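You operate a simulated robot arm through the tools that you are given. There is no shell and no other tool. Be economical: measure what you need, move in short steps, check, and stop when the job is done.

You run a simulated robot arm. Do the job below in one go: nothing can be reset, and whatever is moved stays where it is left.

Task
Bring the three-valve block into service: it reads 2.0 bar.
Fine: open the feed, high and low valves; shut the equal valve last.

Only the result counts: the job must be done as asked and must still hold three seconds after the hand-in. Knocking over, shifting, dropping, spilling or breaking anything else fails it.

Robot
A 6-joint arm with a two-finger parallel gripper on a trunk, on a base that drives. Base frame: it is fixed to the floor where the robot stands at the start and does not move with it; the origin is under the middle of the robot, x ahead of it, y to its left, z up; the surface under the hand at the start is at about z = 800. Readings come in mm, rad, newtons and seconds.
With the tool pointing down near the work surface it reaches from about 320 to 820 mm from the robot's upright axis, wherever it stands. Its first joint turns from -2.897 to 2.897 rad. Places, roughly: bottle valve [700, 700, 1000]; difference meter [900, 300, 900]; driver collar [900, -100, 1000]; equal valve [800, 100, 900]; feed valve [700, -100, 800]; fine screw [200, 1300, 900]; high valve [700, 300, 900]; low valve [800, 0, 900]; meter selector [100, 2500, 900]; oven dial [0, 3000, 1100]; port latch [-100, 2300, 900]; port valve [100, 2100, 900]; regulator knob [500, 700, 1000]; release valve [300, 1200, 900]; span knob [300, 1600, 1000]; stand valve [100, 1800, 900]. Payload 3.43 kg.
The tool frame sits at the grasp point between the pads (the TCP): z along the fingers, y along the line on which they close. The tips reach 34 mm beyond it. Largest opening 128 mm; finger width 24, thickness 12; the body of the gripper, 48 by 130 mm, starts 96 mm behind the TCP.
Orientation is that of the tool frame in the base frame, as a unit quaternion [x, y, z, w]. With the fingers straight down and closing along the base's y, the tool's x points along the base's -x, its y along +y and its z along -z.

Tools
- The arm moves only by the tool nudge_tool. Its argument "commands" is a list of rows, each an object of numbers (a shift or turn left out is 0, a gripper value left out holds the last): "dx", "dy", "dz": the shift along the tool's x, y, z in units of 300 mm (1.0 is 300 mm); "wx", "wy", "wz": the turn, a rotation vector about the tool's x, y, z in units of 180 degrees (1.0 is 180 degrees); "jaw": the finger opening in mm, from 0 to 128. In form: [{"dx": .., "dy": .., "dz": .., "wx": .., "wy": .., "wz": .., "jaw": ..}, ...]. A call has 1 to 10 rows; each row is the pose to reach, as a shift and turn from the pose commanded when the call began, along the tool's axes at that moment. A call with a number of a shift or a turn outside -1 to 1 is refused whole. Rows are played at 5 a second. More than 50 mm and 0.15 rad between two rows, or a gripper value outside its range, and nothing of the call is played. Where a pose cannot be reached the arm comes as near as it can. A force on the tool above 90 N (or 10 N above the force at the start of the call, whichever is more), or a blocked arm, ends the call early, and 0.2 s more pass. The fingers move at their own pace (about 45 mm/s each) and stop on an object; they squeeze with about 41 N. The grip force told is the motor's: it shows also when the fingers shut on nothing. Time passes only in rows, and 0.2 s behind the last, so rows that repeat a pose let the fingers close. The reply holds the time, the measured pose of the TCP, the force on the tool along the base axes, the opening and the grip force, in the units named above and with some noise, with the torque about the TCP (base axes, N m) and any sound that the robot's microphone picked up.
- Cameras (640 x 400 px; columns grow to the right, rows downward): "scene" is now at [24, 156.8, 1513]; the picture's right is [-0.00, -1.00, 0.00], its down [-0.65, 0.00, -0.76] and it looks along [0.76, -0.00, -0.65] (base axes); focal length 274 px, centre (320, 200). "wrist" rides on the gripper at [76, -11, -160] in the tool frame; the picture's right is [0.15, 0.99, 0.00], its down [-0.88, 0.13, -0.46] and it looks along [-0.45, 0.07, 0.89] (tool axes); focal length 234 px, centre (320, 200). There is no depth. A picture from a camera that has moved, and an enlarged one, comes with that camera's place and axes in the base frame and with its lens.
- snapshot(camera): a new picture of that camera. No time passes.
- base_move(legs): drives the robot by 1 to 6 legs, each [ahead, turn to the left] in mm and rad, along the robot's own axes; the way and the turn of a leg run together, so that a leg with both is an arc; at most 1500 mm and 3.142 rad a leg. The arm and the cameras ride along, it lands a little off, and it stops where it bumps. It gives what a move gives.
- pan_tilt(pan, tilt): turns the head with the scene camera to pan (to the left, within 2.705 rad either way) and tilt (down, from -0.506 to 1.204), counted from straight ahead of the robot. It gives what a move gives.
- enlarge(camera, box): a new picture of the part [left, top, right, bottom] of that camera's present view, enlarged. No time passes.
- close_job(): hands the job in; it is judged then, once.

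Go step by step. Nothing tells you exact positions but the pictures and the camera data: compare them with the known pose of the tool, close in by small moves and look again before you grip or let go. The budget is 120 turns and 98 pictures, counting those below and the enlarged ones. Unless the task says otherwise, let go and move clear before handing in, and close with one line.

The tools are called after "Request:" as a command line: name --argument value ..., lists and objects as JSON in quotes. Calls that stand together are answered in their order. nudge_tool: Moves the arm, as the interface text tells. Its arguments: {"type":"object","properties":{"commands":{"type":"array","items":{"type":"object","properties":{"dx":{"type":"number"},"dy":{"type":"number"},"dz":{"type":"number"},"wx":{"type":"number"},"wy":{"type":"number"},"wz":{"type":"number"},"jaw":{"type":"number"}}}}},"required":["commands"]} The other tools are called the same way: base_move (legs) drives the base; pan_tilt (pan, tilt) turns the head that bears the scene camera; snapshot (camera) takes a picture; enlarge (camera, box) takes an enlarged picture of a part of a camera's view; close_job () hands the job in.

At the start:

```text
t: 0.0
position: [523.3, -64.0, 1192.1]
orientation: [0.0, 1.0, 0.0, 0.0]
wrist_force: [0.4, -0.6, 0.3]
torque: [-0.01, 0.02, 0.02]
grip_width: 127.6
finger_force: 0.0
robot x, y, heading: [2.3, -3.4, -0.002]
head pan, tilt: [0.0, 0.705]
```

scene: 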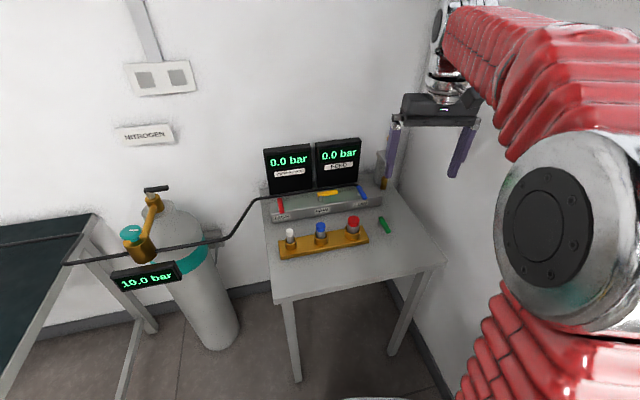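
wrist: 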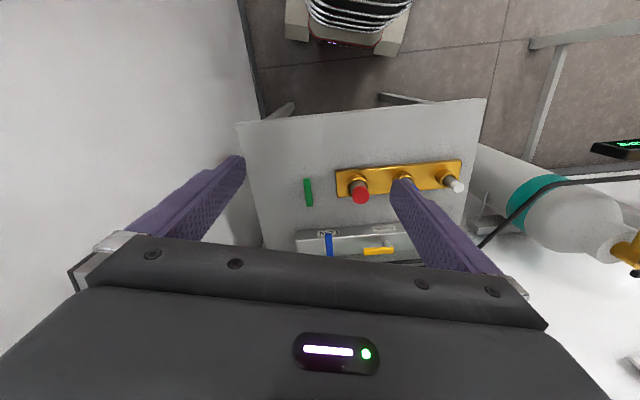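

I see a small table with a three-valve block (red, yellow, blue levers), two displays, a brass row with three knobs and a green lever. I'll look closer first.

Request:
enlarge --camera "scene" --box '[240, 130, 420, 260]'

Request:
enlarge --camera "wrist" --box '[230, 90, 490, 270]'

Request:
enlarge --camera "scene" --box '[90, 170, 250, 300]'

```text
3.08 times, centred on (330, 195) of scene
camera zoom: at [24.0, 156.8, 1513.0], right [0.0, -1.0, 0.0], down [-0.65, 0.0, -0.76], along [0.76, 0.0, -0.65], focal length 844 px, centre (289, 215)
```

zoom: 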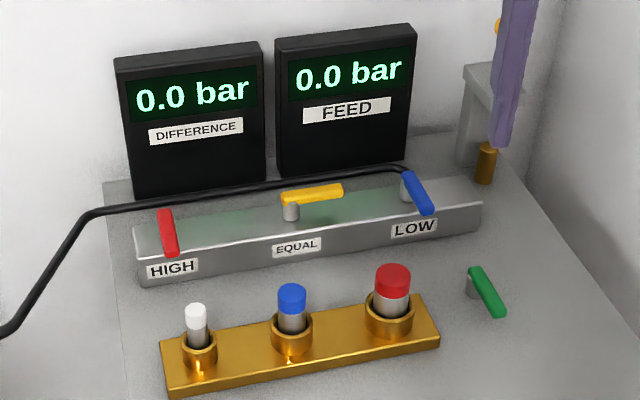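

```text
2.22 times, centred on (360, 180) of wrist
camera zoom: at [447.9, -73.5, 1352.7], right [-0.15, 0.99, 0.0], down [0.88, 0.13, 0.46], along [0.45, 0.07, -0.89], focal length 520 px, centre (231, 244)
```

zoom: 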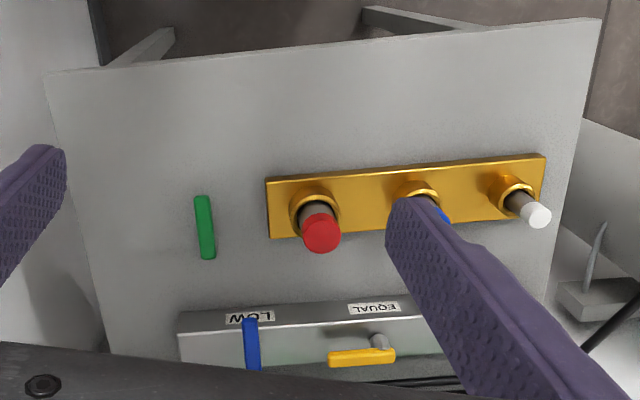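

```text
3.08 times, centred on (170, 235) of scene
camera zoom: at [24.0, 156.8, 1513.0], right [0.0, -1.0, 0.0], down [-0.65, 0.0, -0.76], along [0.76, 0.0, -0.65], focal length 844 px, centre (782, 92)
```

zoom: 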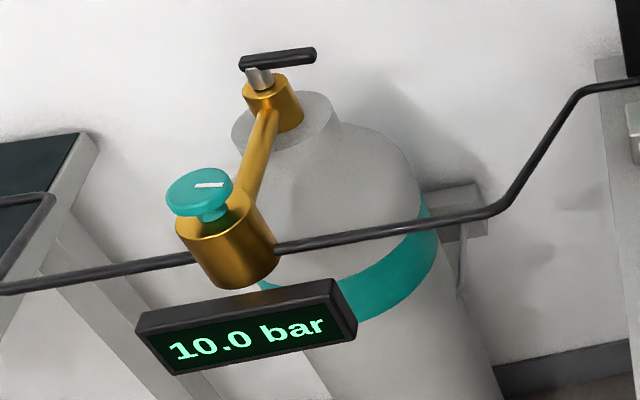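

The levers look like bars on posts. I'll bring the hand over the table for a closer wrist view.

Request:
nudge_tool --commands '[{"dx": -0.07, "dy": 0.06, "dz": 0.06}, {"dx": -0.14, "dy": 0.12, "dz": 0.12}, {"dx": -0.21, "dy": 0.18, "dz": 0.18}, {"dx": -0.28, "dy": 0.24, "dz": 0.24}, {"dx": -0.35, "dy": 0.28, "dz": 0.3}, {"dx": -0.39, "dy": 0.28, "dz": 0.36}]'

Request:
snapshot --camera "wrist"

Request:
snapshot --camera "scene"

```text
t: 1.4
position: [641.5, 19.6, 1085.7]
orientation: [0.0, 1.0, 0.0, 0.0]
wrist_force: [-0.2, 0.3, 0.7]
torque: [-0.02, 0.0, -0.01]
grip_width: 128.0
finger_force: 0.1
robot x, y, heading: [-0.6, 1.3, -0.003]
head pan, tilt: [0.0, 0.705]
```

```text
92 pictures are left
camera wrist: at [566.0, 10.3, 1245.3], right [-0.15, 0.99, 0.0], down [0.88, 0.13, 0.46], along [0.45, 0.07, -0.89], focal length 234 px, centre (320, 200)
```

wrist: 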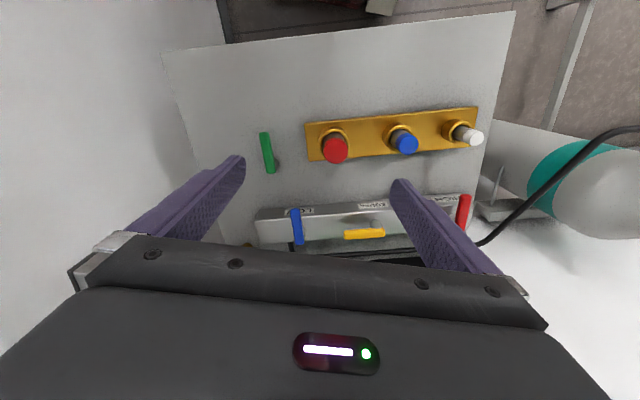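

```text
91 pictures are left
camera scene: at [24.0, 156.8, 1513.0], right [0.0, -1.0, 0.0], down [-0.65, 0.0, -0.76], along [0.76, 0.0, -0.65], focal length 274 px, centre (320, 200)
```

scene: 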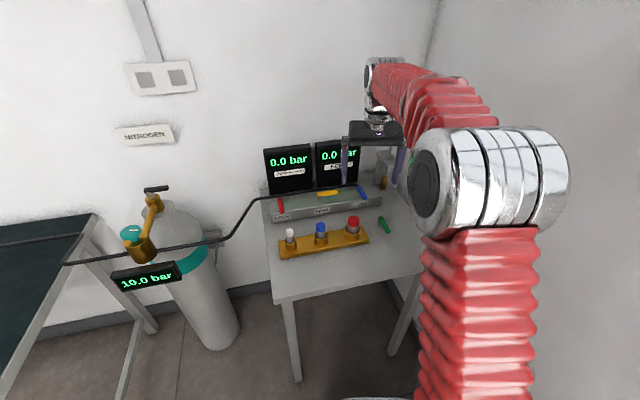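

Request:
enlarge --camera "wrist" --box '[240, 100, 400, 260]'

Request:
enlarge --camera "wrist" --box '[340, 100, 500, 260]'

Request:
enlarge --camera "scene" --box '[350, 170, 410, 240]'

Request:
enlarge --camera "scene" --box '[260, 170, 350, 230]'

```text
2.50 times, centred on (320, 180) of wrist
camera zoom: at [566.0, 10.3, 1245.3], right [-0.15, 0.99, 0.0], down [0.88, 0.13, 0.46], along [0.45, 0.07, -0.89], focal length 585 px, centre (320, 250)
```

zoom: 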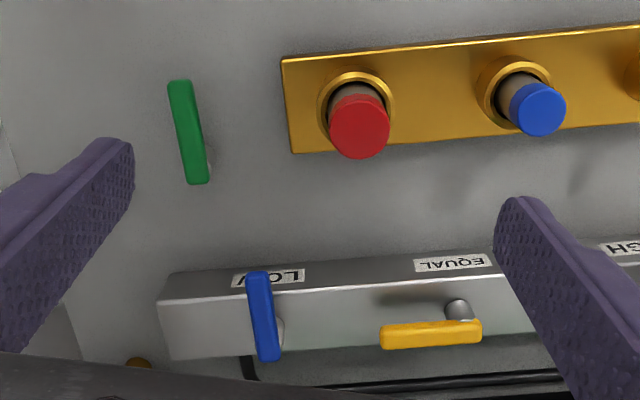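

```text
2.50 times, centred on (420, 180) of wrist
camera zoom: at [566.0, 10.3, 1245.3], right [-0.15, 0.99, 0.0], down [0.88, 0.13, 0.46], along [0.45, 0.07, -0.89], focal length 585 px, centre (70, 250)
```

zoom: 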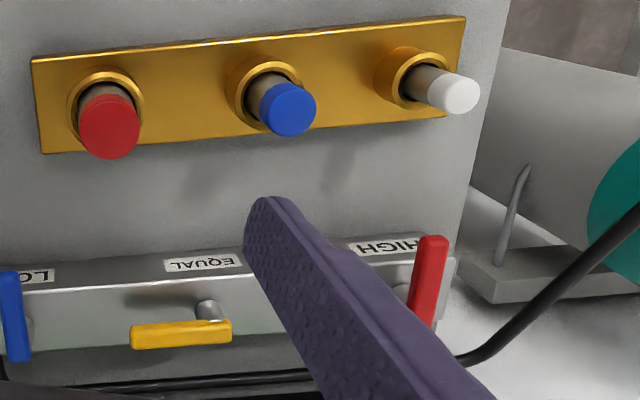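

```text
5.71 times, centred on (380, 205) of scene
camera zoom: at [24.0, 156.8, 1513.0], right [0.0, -1.0, 0.0], down [-0.65, 0.0, -0.76], along [0.76, 0.0, -0.65], focal length 1567 px, centre (-23, 171)
```

zoom: 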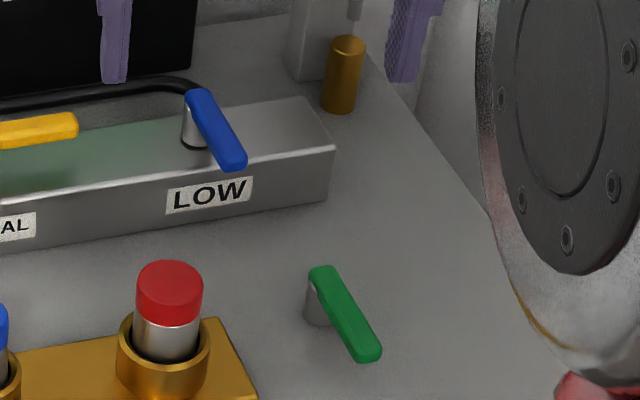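

```text
6.67 times, centred on (305, 200) of scene
camera zoom: at [24.0, 156.8, 1513.0], right [0.0, -1.0, 0.0], down [-0.65, 0.0, -0.76], along [0.76, 0.0, -0.65], focal length 1828 px, centre (420, 200)
```

zoom: 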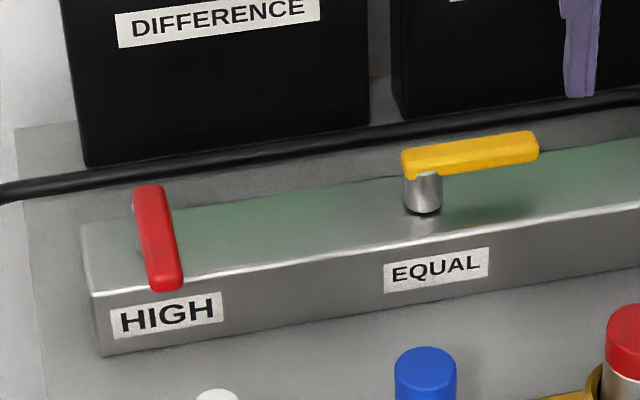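

Pivots are estimated at: feed (708,-57), high (768,301), equal (806,157), low (836,10), with each bar about 65 mm long. I'll close the fingers and come down on the +y side of the green feed lever.

Request:
nudge_tool --commands '[{"dx": -0.02, "dy": -0.1, "dz": 0.1, "jaw": 0}, {"dx": -0.045, "dy": -0.2, "dz": 0.2}, {"dx": -0.045, "dy": -0.205, "dz": 0.33}, {"dx": -0.045, "dy": -0.205, "dz": 0.46}, {"dx": -0.045, "dy": -0.205, "dz": 0.58}, {"dx": -0.045, "dy": -0.205, "dz": 0.62}, {"dx": -0.045, "dy": -0.205, "dz": 0.62}]'

Request:
snapshot --camera "wrist"

Request:
enlarge --camera "scene" --box '[300, 130, 460, 260]'

```text
t: 3.0
position: [655.3, -43.1, 897.5]
orientation: [0.0, 1.0, 0.0, 0.0]
wrist_force: [0.4, -0.3, -0.3]
torque: [0.01, 0.02, 0.01]
grip_width: 0.1
finger_force: 12.1
robot x, y, heading: [-2.8, 0.4, -0.001]
head pan, tilt: [0.0, 0.705]
```

```text
86 pictures are left
camera wrist: at [579.1, -53.5, 1058.3], right [-0.15, 0.99, 0.0], down [0.88, 0.13, 0.46], along [0.45, 0.07, -0.89], focal length 234 px, centre (320, 200)
```

wrist: 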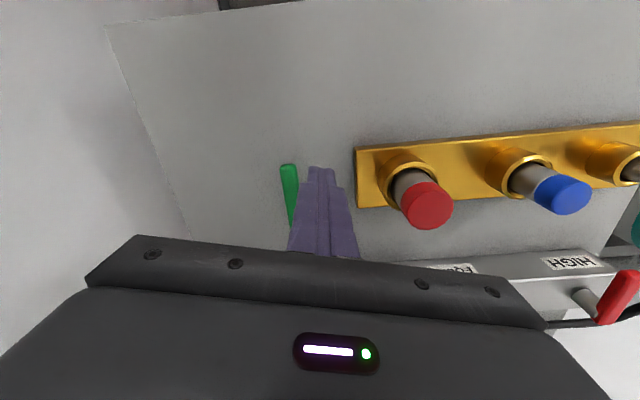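

```text
3.08 times, centred on (380, 195) of scene
camera zoom: at [24.2, 156.8, 1513.0], right [0.0, -1.0, 0.0], down [-0.65, 0.0, -0.76], along [0.76, 0.0, -0.65], focal length 844 px, centre (135, 215)
```

zoom: 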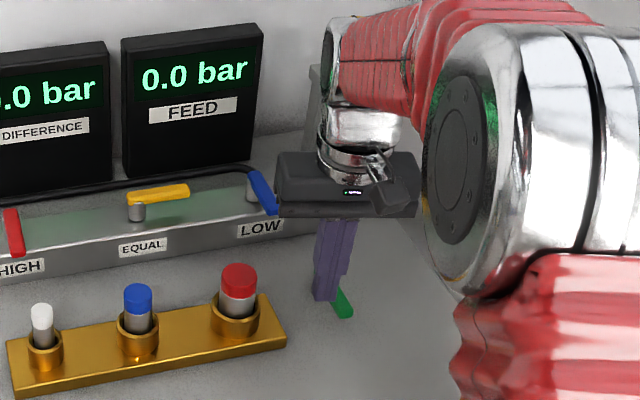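

Fingers are beside the green bar with clearance. I'll lower and sweep the lever counter-clockwise about its pivot.

Request:
nudge_tool --commands '[{"dx": -0.028, "dz": 0.08}, {"dx": -0.028, "dz": 0.15}, {"dx": -0.028, "dy": -0.024, "dz": 0.15}, {"dx": -0.029, "dy": -0.052, "dz": 0.15}, {"dx": -0.03, "dy": -0.08, "dz": 0.15}, {"dx": -0.04, "dy": -0.107, "dz": 0.15}, {"dx": -0.051, "dy": -0.133, "dz": 0.15}, {"dx": -0.07, "dy": -0.155, "dz": 0.15}, {"dx": -0.089, "dy": -0.175, "dz": 0.15}]'

Request:
snapshot --camera "wrist"

Request:
enlarge --camera "scene" --box '[300, 130, 460, 260]'

```text
t: 5.0
position: [680.6, -93.3, 853.3]
orientation: [0.0, 1.0, 0.0, -0.001]
wrist_force: [-0.4, 0.5, -1.3]
torque: [0.0, -0.01, -0.01]
grip_width: 0.0
finger_force: 33.0
robot x, y, heading: [-0.2, -0.3, 0.0]
head pan, tilt: [0.0, 0.705]
```

```text
84 pictures are left
camera wrist: at [605.1, -103.8, 1014.3], right [-0.15, 0.99, 0.0], down [0.88, 0.13, 0.46], along [0.45, 0.07, -0.89], focal length 234 px, centre (320, 200)
```

wrist: 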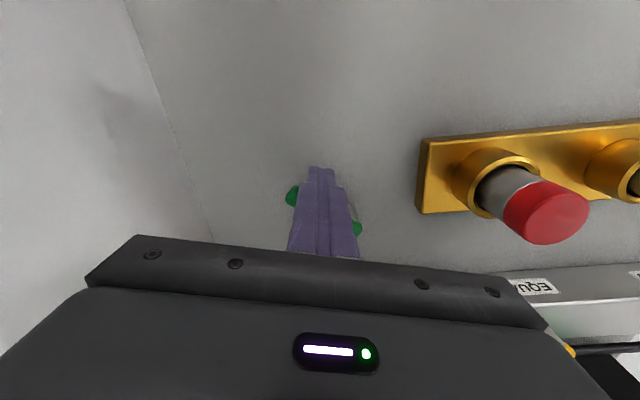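

```text
3.08 times, centred on (380, 195) of scene
camera zoom: at [24.2, 156.8, 1513.0], right [0.0, -1.0, 0.0], down [-0.65, 0.0, -0.76], along [0.76, 0.0, -0.65], focal length 844 px, centre (135, 215)
```

zoom: 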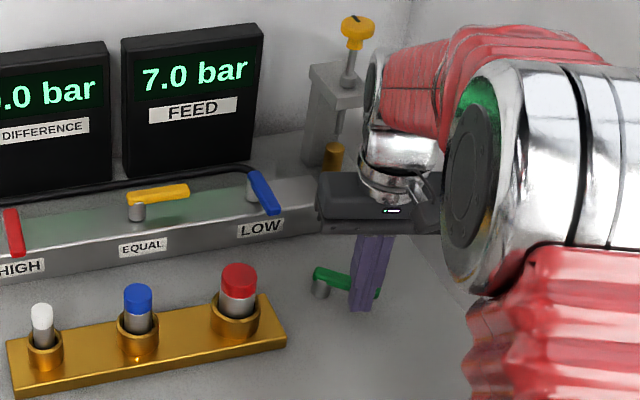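

Feed now reads 7.0 bar, so the direction is right. I'll finish the quarter turn up to its stop.

Request:
nudge_tool --commands '[{"dx": -0.025, "dy": -0.014}, {"dx": -0.05, "dy": -0.026}, {"dx": -0.07, "dy": -0.031}, {"dx": -0.085, "dy": -0.031}]'

Request:
enlarge --camera "scene" --box '[300, 130, 460, 260]'

```text
t: 6.0
position: [706.0, -102.3, 852.9]
orientation: [0.0, 1.0, 0.0, -0.001]
wrist_force: [-1.4, -0.1, 0.0]
torque: [-0.02, 0.03, 0.02]
grip_width: 0.0
finger_force: 32.6
robot x, y, heading: [-0.3, -0.3, 0.0]
head pan, tilt: [0.0, 0.705]
```

```text
3.08 times, centred on (380, 195) of scene
camera zoom: at [24.2, 156.8, 1513.0], right [0.0, -1.0, 0.0], down [-0.65, 0.0, -0.76], along [0.76, 0.0, -0.65], focal length 844 px, centre (135, 215)
```

zoom: 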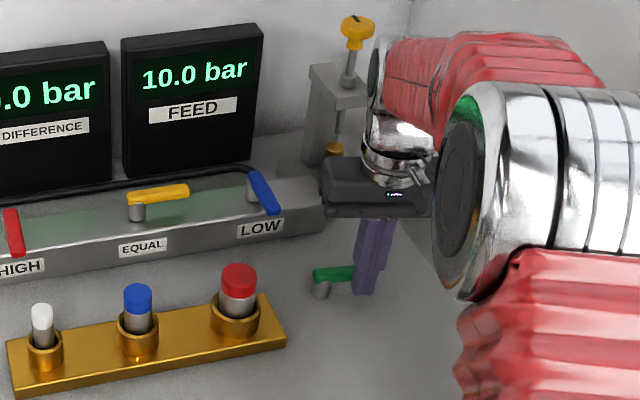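

Feed reads 10.0, matching the regulator. I'll check with a few millimetres more for a stop.

Request:
nudge_tool --commands '[{"dx": -0.015}, {"dx": -0.03}, {"dx": -0.03}]'

Request:
enlarge --camera "scene" --box '[300, 130, 460, 260]'

```text
t: 6.8
position: [710.7, -102.4, 853.0]
orientation: [-0.001, 1.0, 0.0, -0.004]
wrist_force: [-45.1, -2.5, 10.6]
torque: [0.08, 0.65, 0.42]
grip_width: 0.1
finger_force: 32.7
robot x, y, heading: [0.3, 1.2, -0.002]
head pan, tilt: [0.0, 0.705]
```

```text
3.08 times, centred on (380, 195) of scene
camera zoom: at [22.1, 156.8, 1513.1], right [0.0, -1.0, 0.0], down [-0.65, 0.0, -0.76], along [0.76, 0.0, -0.65], focal length 844 px, centre (135, 215)
```

zoom: 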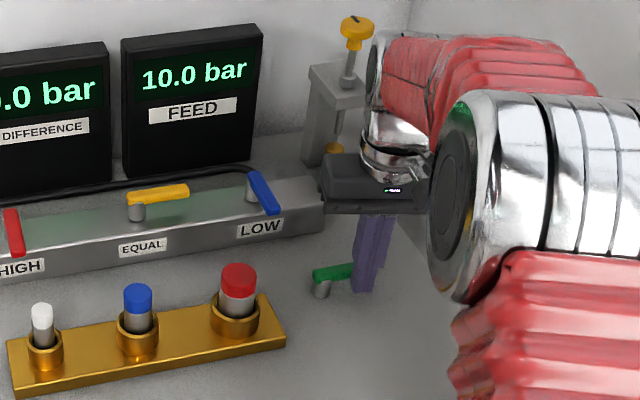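

The stop is felt at 45 N, so feed is fully open. I'll back off, rise and travel toward the HIGH lever.

Request:
nudge_tool --commands '[{"dx": 0.05}, {"dx": 0.12}, {"dx": 0.12, "dz": -0.14}, {"dx": 0.12, "dz": -0.29}, {"dx": 0.1, "dy": 0.14, "dz": -0.33}, {"dx": 0.08, "dy": 0.29, "dz": -0.33}, {"dx": 0.06, "dy": 0.44, "dz": -0.33}, {"dx": 0.04, "dy": 0.59, "dz": -0.33}, {"dx": 0.02, "dy": 0.74, "dz": -0.33}, {"dx": 0.01, "dy": 0.89, "dz": -0.33}]'

```text
t: 9.0
position: [712.0, 168.4, 951.4]
orientation: [0.0, 1.0, 0.0, 0.0]
wrist_force: [0.2, 0.2, -0.2]
torque: [0.0, -0.02, 0.0]
grip_width: 0.0
finger_force: 33.0
robot x, y, heading: [1.9, -0.8, -0.0]
head pan, tilt: [0.0, 0.705]
```

Continuing to just beyond the HIGH lever, then look.

Request:
nudge_tool --commands '[{"dx": -0.01, "dy": 0.15}, {"dx": -0.02, "dy": 0.3}, {"dx": -0.02, "dy": 0.45}, {"dx": -0.02, "dy": 0.5}, {"dx": -0.02, "dy": 0.5}]'

Request:
snapshot --camera "wrist"

Request:
enlarge --camera "scene" --box '[230, 130, 390, 260]'

```text
t: 10.2
position: [719.3, 316.6, 951.7]
orientation: [0.0, 1.0, 0.0, -0.001]
wrist_force: [1.2, -0.3, -0.8]
torque: [0.0, 0.0, 0.02]
grip_width: 0.0
finger_force: 32.9
robot x, y, heading: [2.1, -1.2, -0.003]
head pan, tilt: [0.0, 0.705]
```

```text
80 pictures are left
camera wrist: at [643.4, 305.4, 1114.2], right [-0.15, 0.99, 0.0], down [0.88, 0.13, 0.45], along [0.45, 0.07, -0.89], focal length 234 px, centre (320, 200)
```

wrist: 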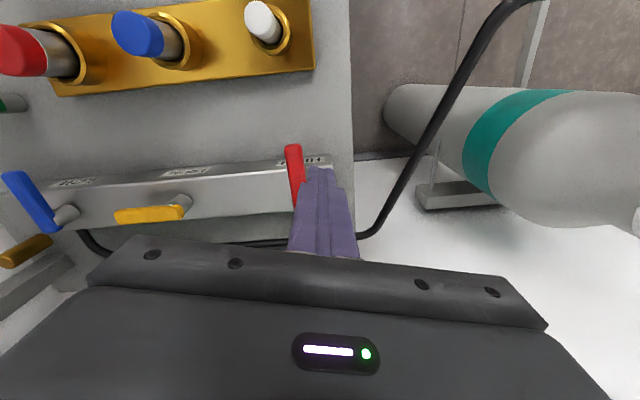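

```text
3.08 times, centred on (310, 195) of scene
camera zoom: at [24.3, 156.9, 1513.0], right [0.0, -1.0, 0.0], down [-0.65, 0.0, -0.76], along [0.76, 0.0, -0.65], focal length 844 px, centre (351, 215)
```

zoom: 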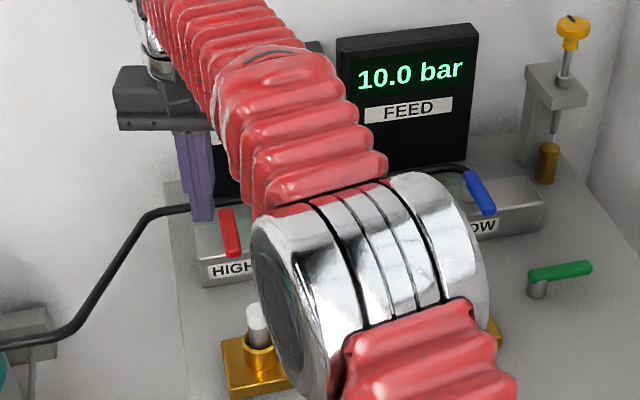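

HIGH lever sits just to the -y side of the fingers, as estimated. I'll lower and sweep it the same way.

Request:
nudge_tool --commands '[{"dz": 0.1}, {"dz": 0.199}, {"dx": -0.002, "dy": -0.052, "dz": 0.199}, {"dx": -0.002, "dy": -0.081, "dz": 0.199}, {"dx": -0.011, "dy": -0.108, "dz": 0.199}, {"dx": -0.021, "dy": -0.134, "dz": 0.199}, {"dx": -0.038, "dy": -0.156, "dz": 0.199}, {"dx": -0.058, "dy": -0.177, "dz": 0.199}, {"dx": -0.082, "dy": -0.191, "dz": 0.199}, {"dx": -0.107, "dy": -0.205, "dz": 0.199}]'

Request:
snapshot --camera "wrist"

Request:
enlarge --camera "scene" --box '[230, 130, 390, 260]'

```text
t: 12.4
position: [750.7, 253.1, 892.2]
orientation: [0.0, 1.0, 0.0, 0.0]
wrist_force: [-0.9, -0.3, -0.7]
torque: [-0.02, 0.05, 0.02]
grip_width: 0.0
finger_force: 33.0
robot x, y, heading: [3.2, 0.9, 0.002]
head pan, tilt: [0.0, 0.705]
```

```text
78 pictures are left
camera wrist: at [674.8, 242.3, 1053.6], right [-0.15, 0.99, 0.0], down [0.88, 0.13, 0.46], along [0.45, 0.07, -0.89], focal length 234 px, centre (320, 200)
```

wrist: 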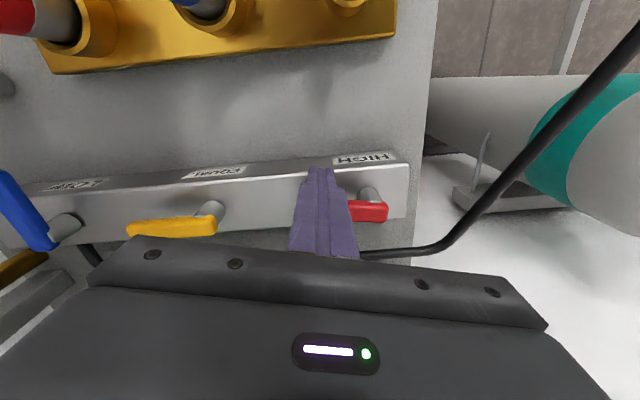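

```text
3.08 times, centred on (310, 195) of scene
camera zoom: at [24.3, 156.8, 1513.0], right [0.0, -1.0, 0.0], down [-0.65, 0.0, -0.76], along [0.76, 0.0, -0.65], focal length 844 px, centre (351, 215)
```

zoom: 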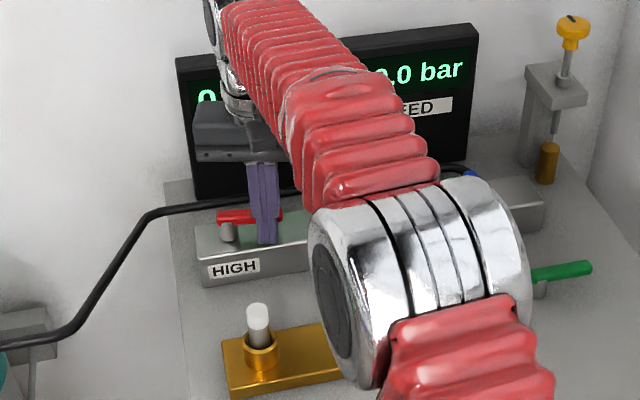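

Red lever has turned. I'll push gently on to its stop.

Request:
nudge_tool --commands '[{"dx": -0.02}, {"dx": -0.04}, {"dx": -0.055}, {"dx": -0.065}]'

Request:
snapshot --camera "wrist"

```text
t: 13.3
position: [757.2, 253.2, 893.7]
orientation: [-0.001, 1.0, -0.004, -0.015]
wrist_force: [-37.2, -11.2, 15.4]
torque: [0.14, 0.06, 0.23]
grip_width: 0.1
finger_force: 32.7
robot x, y, heading: [-3.1, 0.4, -0.0]
head pan, tilt: [0.0, 0.705]
stopped in row 4: the force on the tool passed its limit at 97 N (the readings are from after the stop); the commanded pose is now the measured one
```

```text
76 pictures are left
camera wrist: at [686.2, 243.4, 1056.0], right [-0.15, 0.99, 0.0], down [0.89, 0.14, 0.43], along [0.42, 0.06, -0.9], focal length 234 px, centre (320, 200)
```

wrist: 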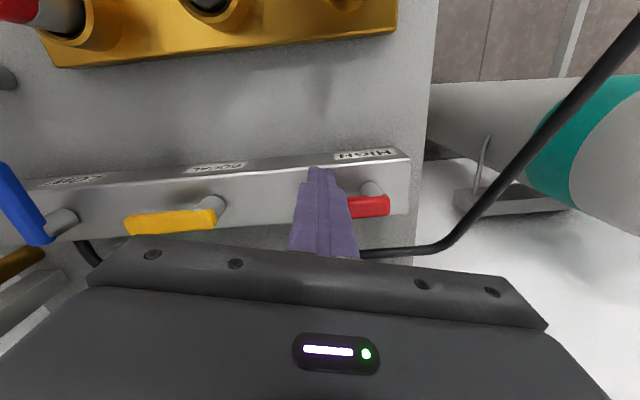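

HIGH is at its stop. I'll back off, rise, level the tool and travel to the LOW lever.

Request:
nudge_tool --commands '[{"dx": 0.08, "wy": -0.0095}, {"dx": 0.08, "dz": -0.12, "wy": -0.0095}, {"dx": 0.08, "dz": -0.22, "wy": -0.0095}, {"dx": 0.06, "dy": -0.15, "dz": -0.22, "wy": -0.0095}, {"dx": 0.02, "dy": -0.3, "dz": -0.22, "wy": -0.0095}, {"dx": -0.02, "dy": -0.45, "dz": -0.22, "wy": -0.0095}, {"dx": -0.06, "dy": -0.6, "dz": -0.22, "wy": -0.0095}, {"dx": -0.095, "dy": -0.74, "dz": -0.22, "wy": -0.0095}, {"dx": -0.095, "dy": -0.76, "dz": -0.22, "wy": -0.0095}]'

Request:
snapshot --camera "wrist"

Request:
enlarge --camera "scene" --box '[250, 130, 410, 260]'

```text
t: 15.3
position: [789.8, 24.1, 958.4]
orientation: [-0.002, 1.0, -0.002, 0.002]
wrist_force: [-0.2, 0.4, -0.2]
torque: [0.01, -0.01, 0.0]
grip_width: 0.0
finger_force: 32.7
robot x, y, heading: [-2.6, -0.3, -0.001]
head pan, tilt: [0.0, 0.705]
```

```text
75 pictures are left
camera wrist: at [714.5, 15.1, 1118.9], right [-0.15, 0.99, -0.01], down [0.88, 0.14, 0.46], along [0.45, 0.06, -0.89], focal length 234 px, centre (320, 200)
```

wrist: 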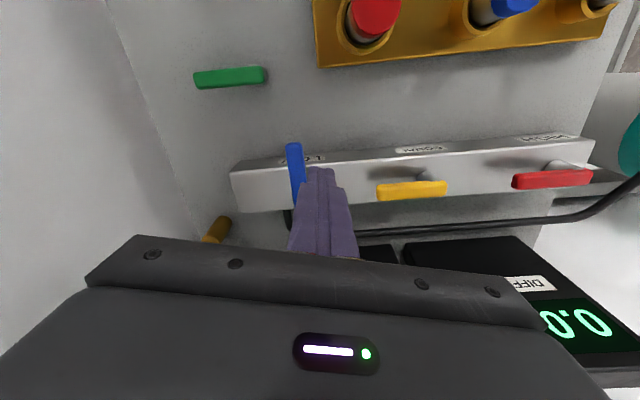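

```text
3.08 times, centred on (330, 195) of scene
camera zoom: at [23.9, 156.8, 1513.0], right [0.0, -1.0, 0.0], down [-0.65, 0.0, -0.76], along [0.76, 0.0, -0.65], focal length 844 px, centre (289, 215)
```

zoom: 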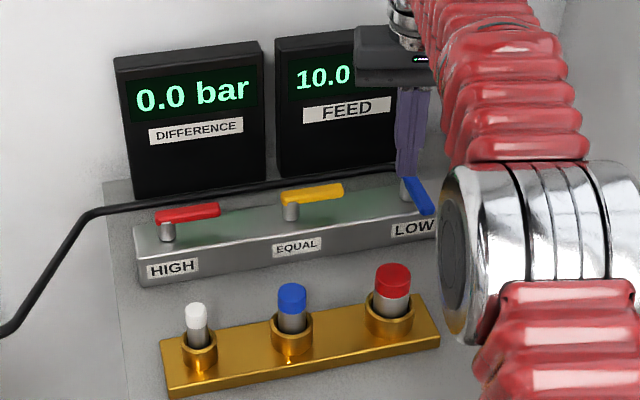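

The LOW lever is beside the fingers as estimated. I'll lower and sweep it.

Request:
nudge_tool --commands '[{"dz": 0.11}, {"dx": 0.01, "dz": 0.221}, {"dx": 0.012, "dy": -0.054, "dz": 0.221}, {"dx": 0.008, "dy": -0.083, "dz": 0.221}, {"dx": -0.001, "dy": -0.111, "dz": 0.221}, {"dx": -0.014, "dy": -0.136, "dz": 0.221}, {"dx": -0.032, "dy": -0.159, "dz": 0.221}, {"dx": -0.053, "dy": -0.179, "dz": 0.221}, {"dx": -0.078, "dy": -0.194, "dz": 0.221}, {"dx": -0.104, "dy": -0.205, "dz": 0.221}]'

Request:
snapshot --camera "wrist"

Request:
enlarge --camera "scene" --box '[250, 130, 410, 260]'

```text
t: 17.5
position: [814.9, -33.0, 892.1]
orientation: [-0.002, 1.0, -0.003, 0.003]
wrist_force: [-0.5, -0.5, -0.4]
torque: [-0.01, 0.09, -0.01]
grip_width: 0.2
finger_force: 32.6
out of reach, approached as far as the arm can: row 10
robot x, y, heading: [0.0, 1.5, -0.002]
head pan, tilt: [0.0, 0.705]
```

```text
73 pictures are left
camera wrist: at [738.4, -42.5, 1052.7], right [-0.15, 0.99, -0.01], down [0.88, 0.14, 0.46], along [0.46, 0.06, -0.89], focal length 234 px, centre (320, 200)
```

wrist: 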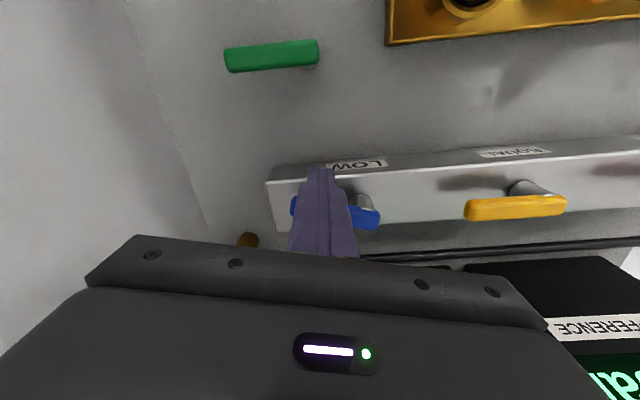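

```text
3.08 times, centred on (330, 195) of scene
camera zoom: at [24.0, 156.8, 1513.0], right [0.0, -1.0, 0.0], down [-0.65, 0.0, -0.76], along [0.76, 0.0, -0.65], focal length 844 px, centre (289, 215)
```

zoom: 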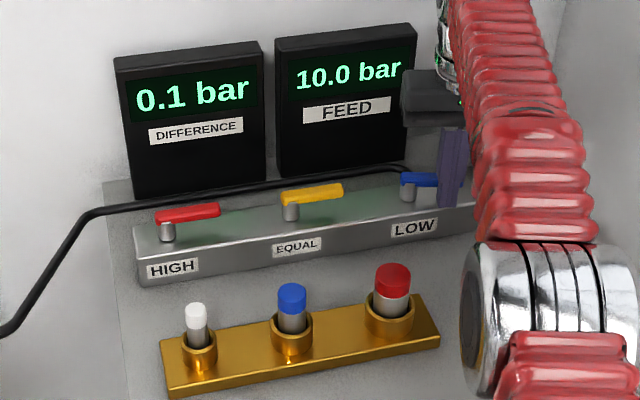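

Reach ended about 15° short of LOW's stop. I'll tilt the tool so the fingertips lead forward, then finish the push.

Request:
nudge_tool --commands '[{"wy": -0.04}, {"wy": -0.08}, {"wy": -0.12}, {"wy": -0.12, "dx": -0.02, "dy": -0.006}, {"wy": -0.12, "dx": -0.035, "dy": -0.01}, {"wy": -0.12, "dx": -0.045, "dy": -0.01}, {"wy": -0.12, "dx": -0.055, "dy": -0.01}]'

Request:
snapshot --camera "wrist"

Request:
enlarge --camera "scene" --box '[250, 130, 410, 260]'

```text
t: 17.8
position: [825.4, -34.6, 899.9]
orientation: [-0.003, 0.999, -0.005, 0.045]
wrist_force: [-20.4, 0.0, 15.7]
torque: [0.15, 0.38, 0.21]
grip_width: 0.0
finger_force: 33.1
robot x, y, heading: [1.4, -1.5, 0.001]
head pan, tilt: [0.0, 0.705]
stopped in row 1: the force on the tool passed its limit at 133 N (the readings are from after the stop); the commanded pose is now the measured one
```

```text
71 pictures are left
camera wrist: at [735.3, -43.6, 1053.4], right [-0.15, 0.99, -0.02], down [0.84, 0.14, 0.53], along [0.53, 0.06, -0.85], focal length 234 px, centre (320, 200)
```

wrist: 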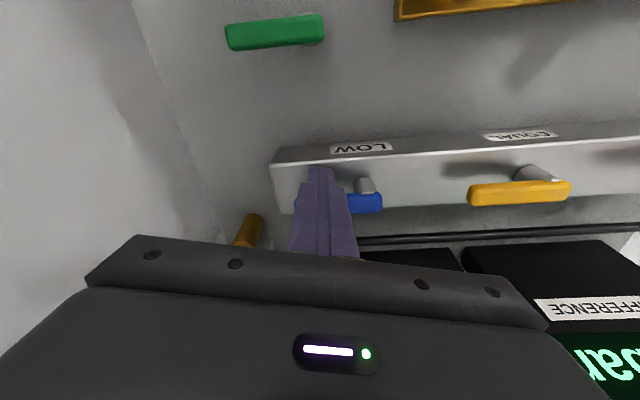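

```text
3.08 times, centred on (330, 195) of scene
camera zoom: at [22.1, 156.8, 1513.1], right [0.0, -1.0, 0.0], down [-0.65, 0.0, -0.76], along [0.76, 0.0, -0.65], focal length 844 px, centre (289, 215)
```

zoom: 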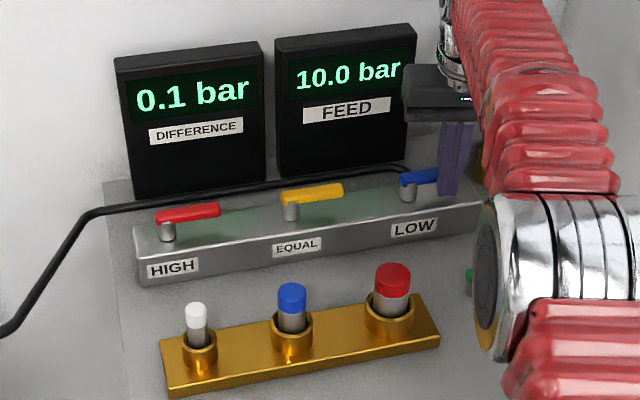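

LOW moved up to its stop (yellow and blue now line up). I'll back off, rise, level the tool, and check.

Request:
nudge_tool --commands '[{"dx": 0.08}, {"dx": 0.12, "wy": 0.0285}, {"dx": 0.12, "dz": -0.14, "wy": 0.0285}, {"dx": 0.13, "dz": -0.28, "wy": 0.0285}, {"dx": 0.18, "dz": -0.4, "wy": 0.0285}, {"dx": 0.3, "dz": -0.46, "wy": 0.0285}, {"dx": 0.44, "dz": -0.48, "wy": 0.0285}]'

Request:
snapshot --camera "wrist"

Request:
enlarge --camera "scene" --box '[250, 130, 410, 260]'

```text
t: 19.4
position: [682.3, -31.9, 1028.3]
orientation: [-0.003, 1.0, -0.004, 0.0]
wrist_force: [1.2, -1.1, -0.6]
torque: [0.04, 0.01, 0.02]
grip_width: 0.1
finger_force: 33.2
robot x, y, heading: [-1.5, -0.6, -0.001]
head pan, tilt: [0.0, 0.705]
```

```text
69 pictures are left
camera wrist: at [606.2, -41.4, 1189.3], right [-0.15, 0.99, -0.01], down [0.88, 0.14, 0.46], along [0.45, 0.06, -0.89], focal length 234 px, centre (320, 200)
```

wrist: 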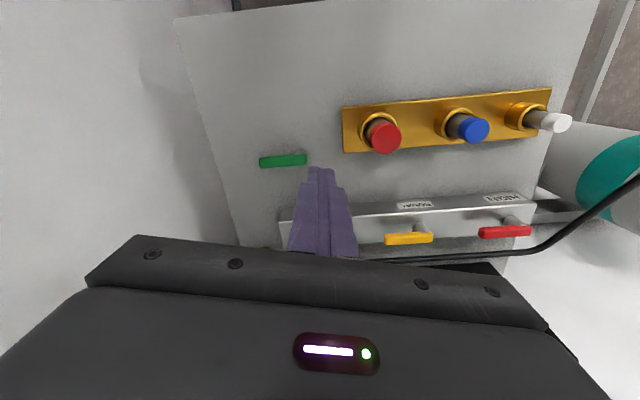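

```text
3.08 times, centred on (330, 195) of scene
camera zoom: at [23.9, 156.8, 1513.0], right [0.0, -1.0, 0.0], down [-0.65, 0.0, -0.76], along [0.76, 0.0, -0.65], focal length 844 px, centre (289, 215)
```

zoom: 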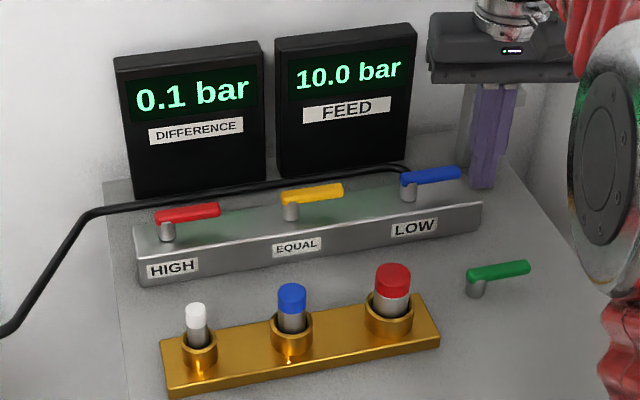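

All three are fully open and parallel. The equal lever must be pushed from its far side, so I'll drive 90 mm ahead for reach (table edge is at about x = 500, base front about 300).

Request:
base_move --legs '[[90, 0]]'

Request:
snapshot --camera "scene"

```text
t: 20.7
position: [773.9, -31.0, 1028.3]
orientation: [-0.004, 1.0, -0.003, 0.001]
wrist_force: [-0.8, -0.5, 0.1]
torque: [-0.03, 0.01, 0.01]
grip_width: 0.0
finger_force: 33.7
robot x, y, heading: [89.5, -1.1, -0.006]
head pan, tilt: [0.0, 0.705]
```

```text
67 pictures are left
camera scene: at [114.8, 156.8, 1513.0], right [0.0, -1.0, 0.0], down [-0.65, 0.0, -0.76], along [0.76, 0.0, -0.65], focal length 274 px, centre (320, 200)
```

scene: 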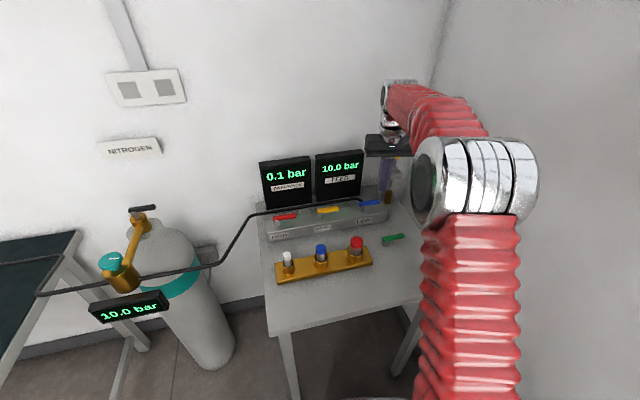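

Base moved cleanly. Now I'll go to a spot above and behind the yellow lever.

Request:
nudge_tool --commands '[{"dx": -0.05, "dy": 0.12, "dz": 0.05}, {"dx": -0.1, "dy": 0.24, "dz": 0.1}, {"dx": -0.15, "dy": 0.36, "dz": 0.15}, {"dx": -0.2, "dy": 0.46, "dz": 0.19}, {"dx": -0.227, "dy": 0.497, "dz": 0.228}, {"dx": -0.227, "dy": 0.497, "dz": 0.228}]'

Request:
snapshot --camera "wrist"

Request:
enlarge --camera "scene" --box '[240, 140, 400, 270]'

```text
t: 22.1
position: [842.6, 117.0, 958.3]
orientation: [-0.002, 1.0, -0.004, 0.001]
wrist_force: [-0.1, 0.0, -0.4]
torque: [0.03, 0.04, 0.03]
grip_width: 0.0
finger_force: 33.2
robot x, y, heading: [92.8, 1.1, -0.0]
head pan, tilt: [0.0, 0.705]
```

```text
66 pictures are left
camera wrist: at [766.3, 107.3, 1119.8], right [-0.15, 0.99, -0.01], down [0.88, 0.14, 0.46], along [0.45, 0.06, -0.89], focal length 234 px, centre (320, 200)
```

wrist: 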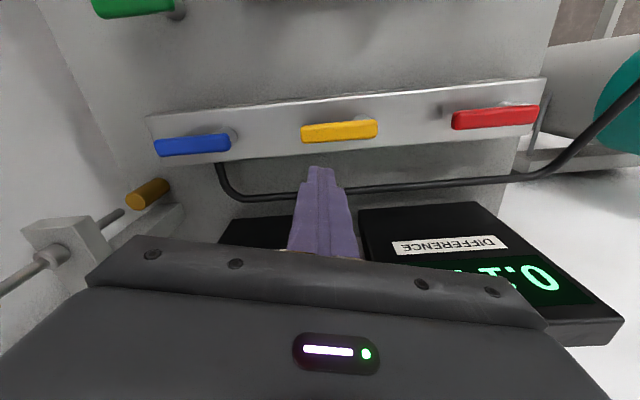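

```text
3.08 times, centred on (320, 205) of scene
camera zoom: at [114.9, 156.8, 1513.0], right [0.0, -1.0, 0.0], down [-0.65, 0.0, -0.76], along [0.76, 0.0, -0.65], focal length 844 px, centre (320, 185)
```

zoom: 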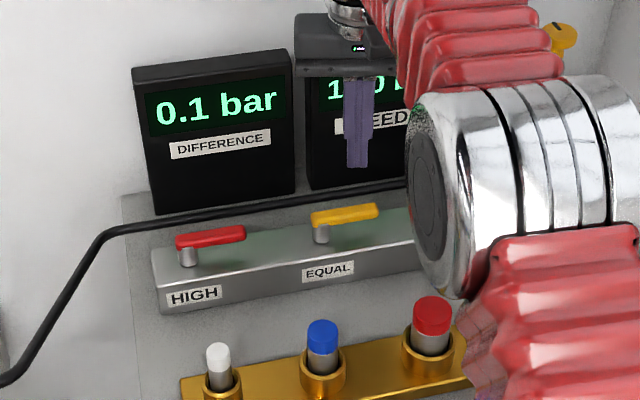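

Clear gap behind the yellow bar. I'll lower and sweep it clockwise toward the robot.

Request:
nudge_tool --commands '[{"dz": 0.11}, {"dz": 0.221}, {"dx": 0.059, "dy": -0.017, "dz": 0.221}, {"dx": 0.086, "dy": -0.025, "dz": 0.221}, {"dx": 0.114, "dy": -0.029, "dz": 0.221}, {"dx": 0.142, "dy": -0.028, "dz": 0.221}, {"dx": 0.17, "dy": -0.022, "dz": 0.221}, {"dx": 0.196, "dy": -0.012, "dz": 0.221}, {"dx": 0.22, "dy": 0.003, "dz": 0.221}, {"dx": 0.241, "dy": 0.022, "dz": 0.221}]'

Request:
snapshot --camera "wrist"

Request:
enlarge --camera "scene" --box '[240, 140, 400, 270]'

```text
t: 24.3
position: [769.5, 121.8, 893.1]
orientation: [-0.003, 1.0, -0.004, 0.0]
wrist_force: [1.5, -0.5, 0.6]
torque: [0.01, 0.01, -0.03]
grip_width: 0.0
finger_force: 33.7
robot x, y, heading: [92.3, -2.3, -0.004]
head pan, tilt: [0.0, 0.705]
```

```text
64 pictures are left
camera wrist: at [693.5, 112.7, 1053.7], right [-0.15, 0.99, -0.01], down [0.88, 0.14, 0.46], along [0.45, 0.06, -0.89], focal length 234 px, centre (320, 200)
```

wrist: 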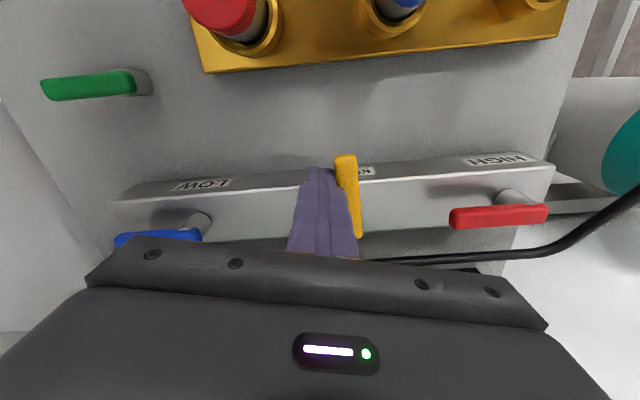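

```text
3.08 times, centred on (320, 205) of scene
camera zoom: at [114.8, 156.8, 1513.0], right [0.0, -1.0, 0.0], down [-0.65, 0.0, -0.76], along [0.76, 0.0, -0.65], focal length 844 px, centre (320, 185)
```

zoom: 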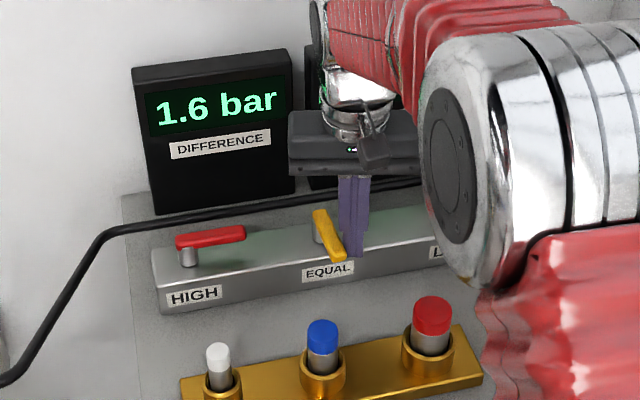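

Difference climbs to 1.6. I'll push the last degrees sideways to the stop.

Request:
nudge_tool --commands '[{"dx": 0.01, "dy": 0.015}, {"dx": 0.012, "dy": 0.03}, {"dx": 0.012, "dy": 0.045}, {"dx": 0.012, "dy": 0.055}, {"dx": 0.012, "dy": 0.06}]'

Request:
enlarge --camera "scene" --box '[240, 140, 400, 270]'

```text
t: 25.5
position: [766.4, 127.3, 892.5]
orientation: [0.0, 1.0, -0.011, 0.0]
wrist_force: [2.0, -86.8, 13.2]
torque: [-0.43, 0.16, 0.97]
grip_width: 0.2
finger_force: 33.0
robot x, y, heading: [89.1, 0.2, 0.001]
head pan, tilt: [0.0, 0.705]
```

```text
3.08 times, centred on (320, 205) of scene
camera zoom: at [114.6, 154.8, 1513.3], right [0.0, -1.0, 0.0], down [-0.65, 0.0, -0.76], along [0.76, 0.0, -0.65], focal length 844 px, centre (320, 185)
```

zoom: 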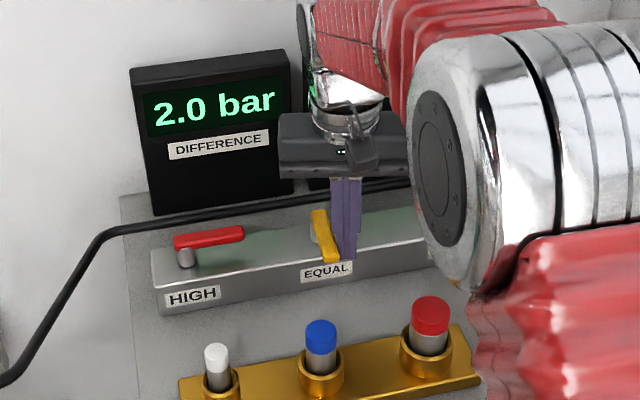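

Difference reads 2.0 bar and the equal lever is at its stop. I'll back off sideways, rise and move clear.

Request:
nudge_tool --commands '[{"dy": -0.05}, {"dy": -0.1}, {"dy": -0.1, "dz": -0.15}, {"dy": -0.1, "dz": -0.3}, {"dx": 0.1, "dy": -0.15, "dz": -0.4}, {"dx": 0.22, "dy": -0.25, "dz": -0.45}, {"dx": 0.34, "dy": -0.35, "dz": -0.5}, {"dx": 0.34, "dy": -0.45, "dz": -0.55}]'

Request:
enlarge --camera "scene" --box '[240, 140, 420, 270]'

Request:
snapshot --camera "wrist"

```text
t: 27.3
position: [663.2, 7.1, 1058.7]
orientation: [-0.002, 1.0, -0.005, 0.001]
wrist_force: [0.1, 0.4, 0.1]
torque: [0.02, 0.0, -0.02]
grip_width: 0.0
finger_force: 33.2
robot x, y, heading: [89.4, 2.7, 0.002]
head pan, tilt: [0.0, 0.705]
```

```text
3.08 times, centred on (330, 205) of scene
camera zoom: at [114.6, 156.7, 1513.0], right [0.0, -1.0, 0.0], down [-0.65, 0.0, -0.76], along [0.76, 0.0, -0.65], focal length 844 px, centre (289, 185)
```

zoom: 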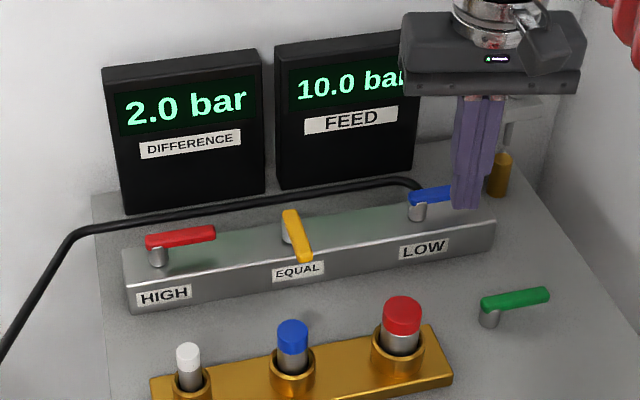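

```text
60 pictures are left
camera wrist: at [586.9, -2.7, 1220.2], right [-0.15, 0.99, -0.01], down [0.88, 0.14, 0.46], along [0.45, 0.06, -0.89], focal length 234 px, centre (320, 200)
```

wrist: 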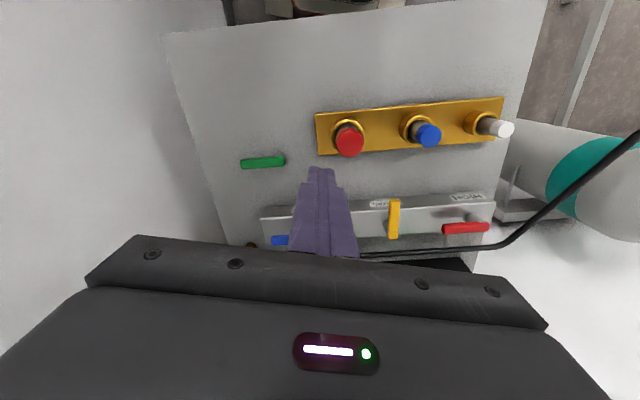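

The feed, high and low levers are open, equal is shut, the difference meter holds 2.0 bar and the hand is clear, so I'm handing in.

Request:
close_job

```text
The job is handed in.
```

The three-valve block is in service: I opened feed, high and low, then shut equal last. The difference meter reads 2.0 bar with feed at 10.0 bar.
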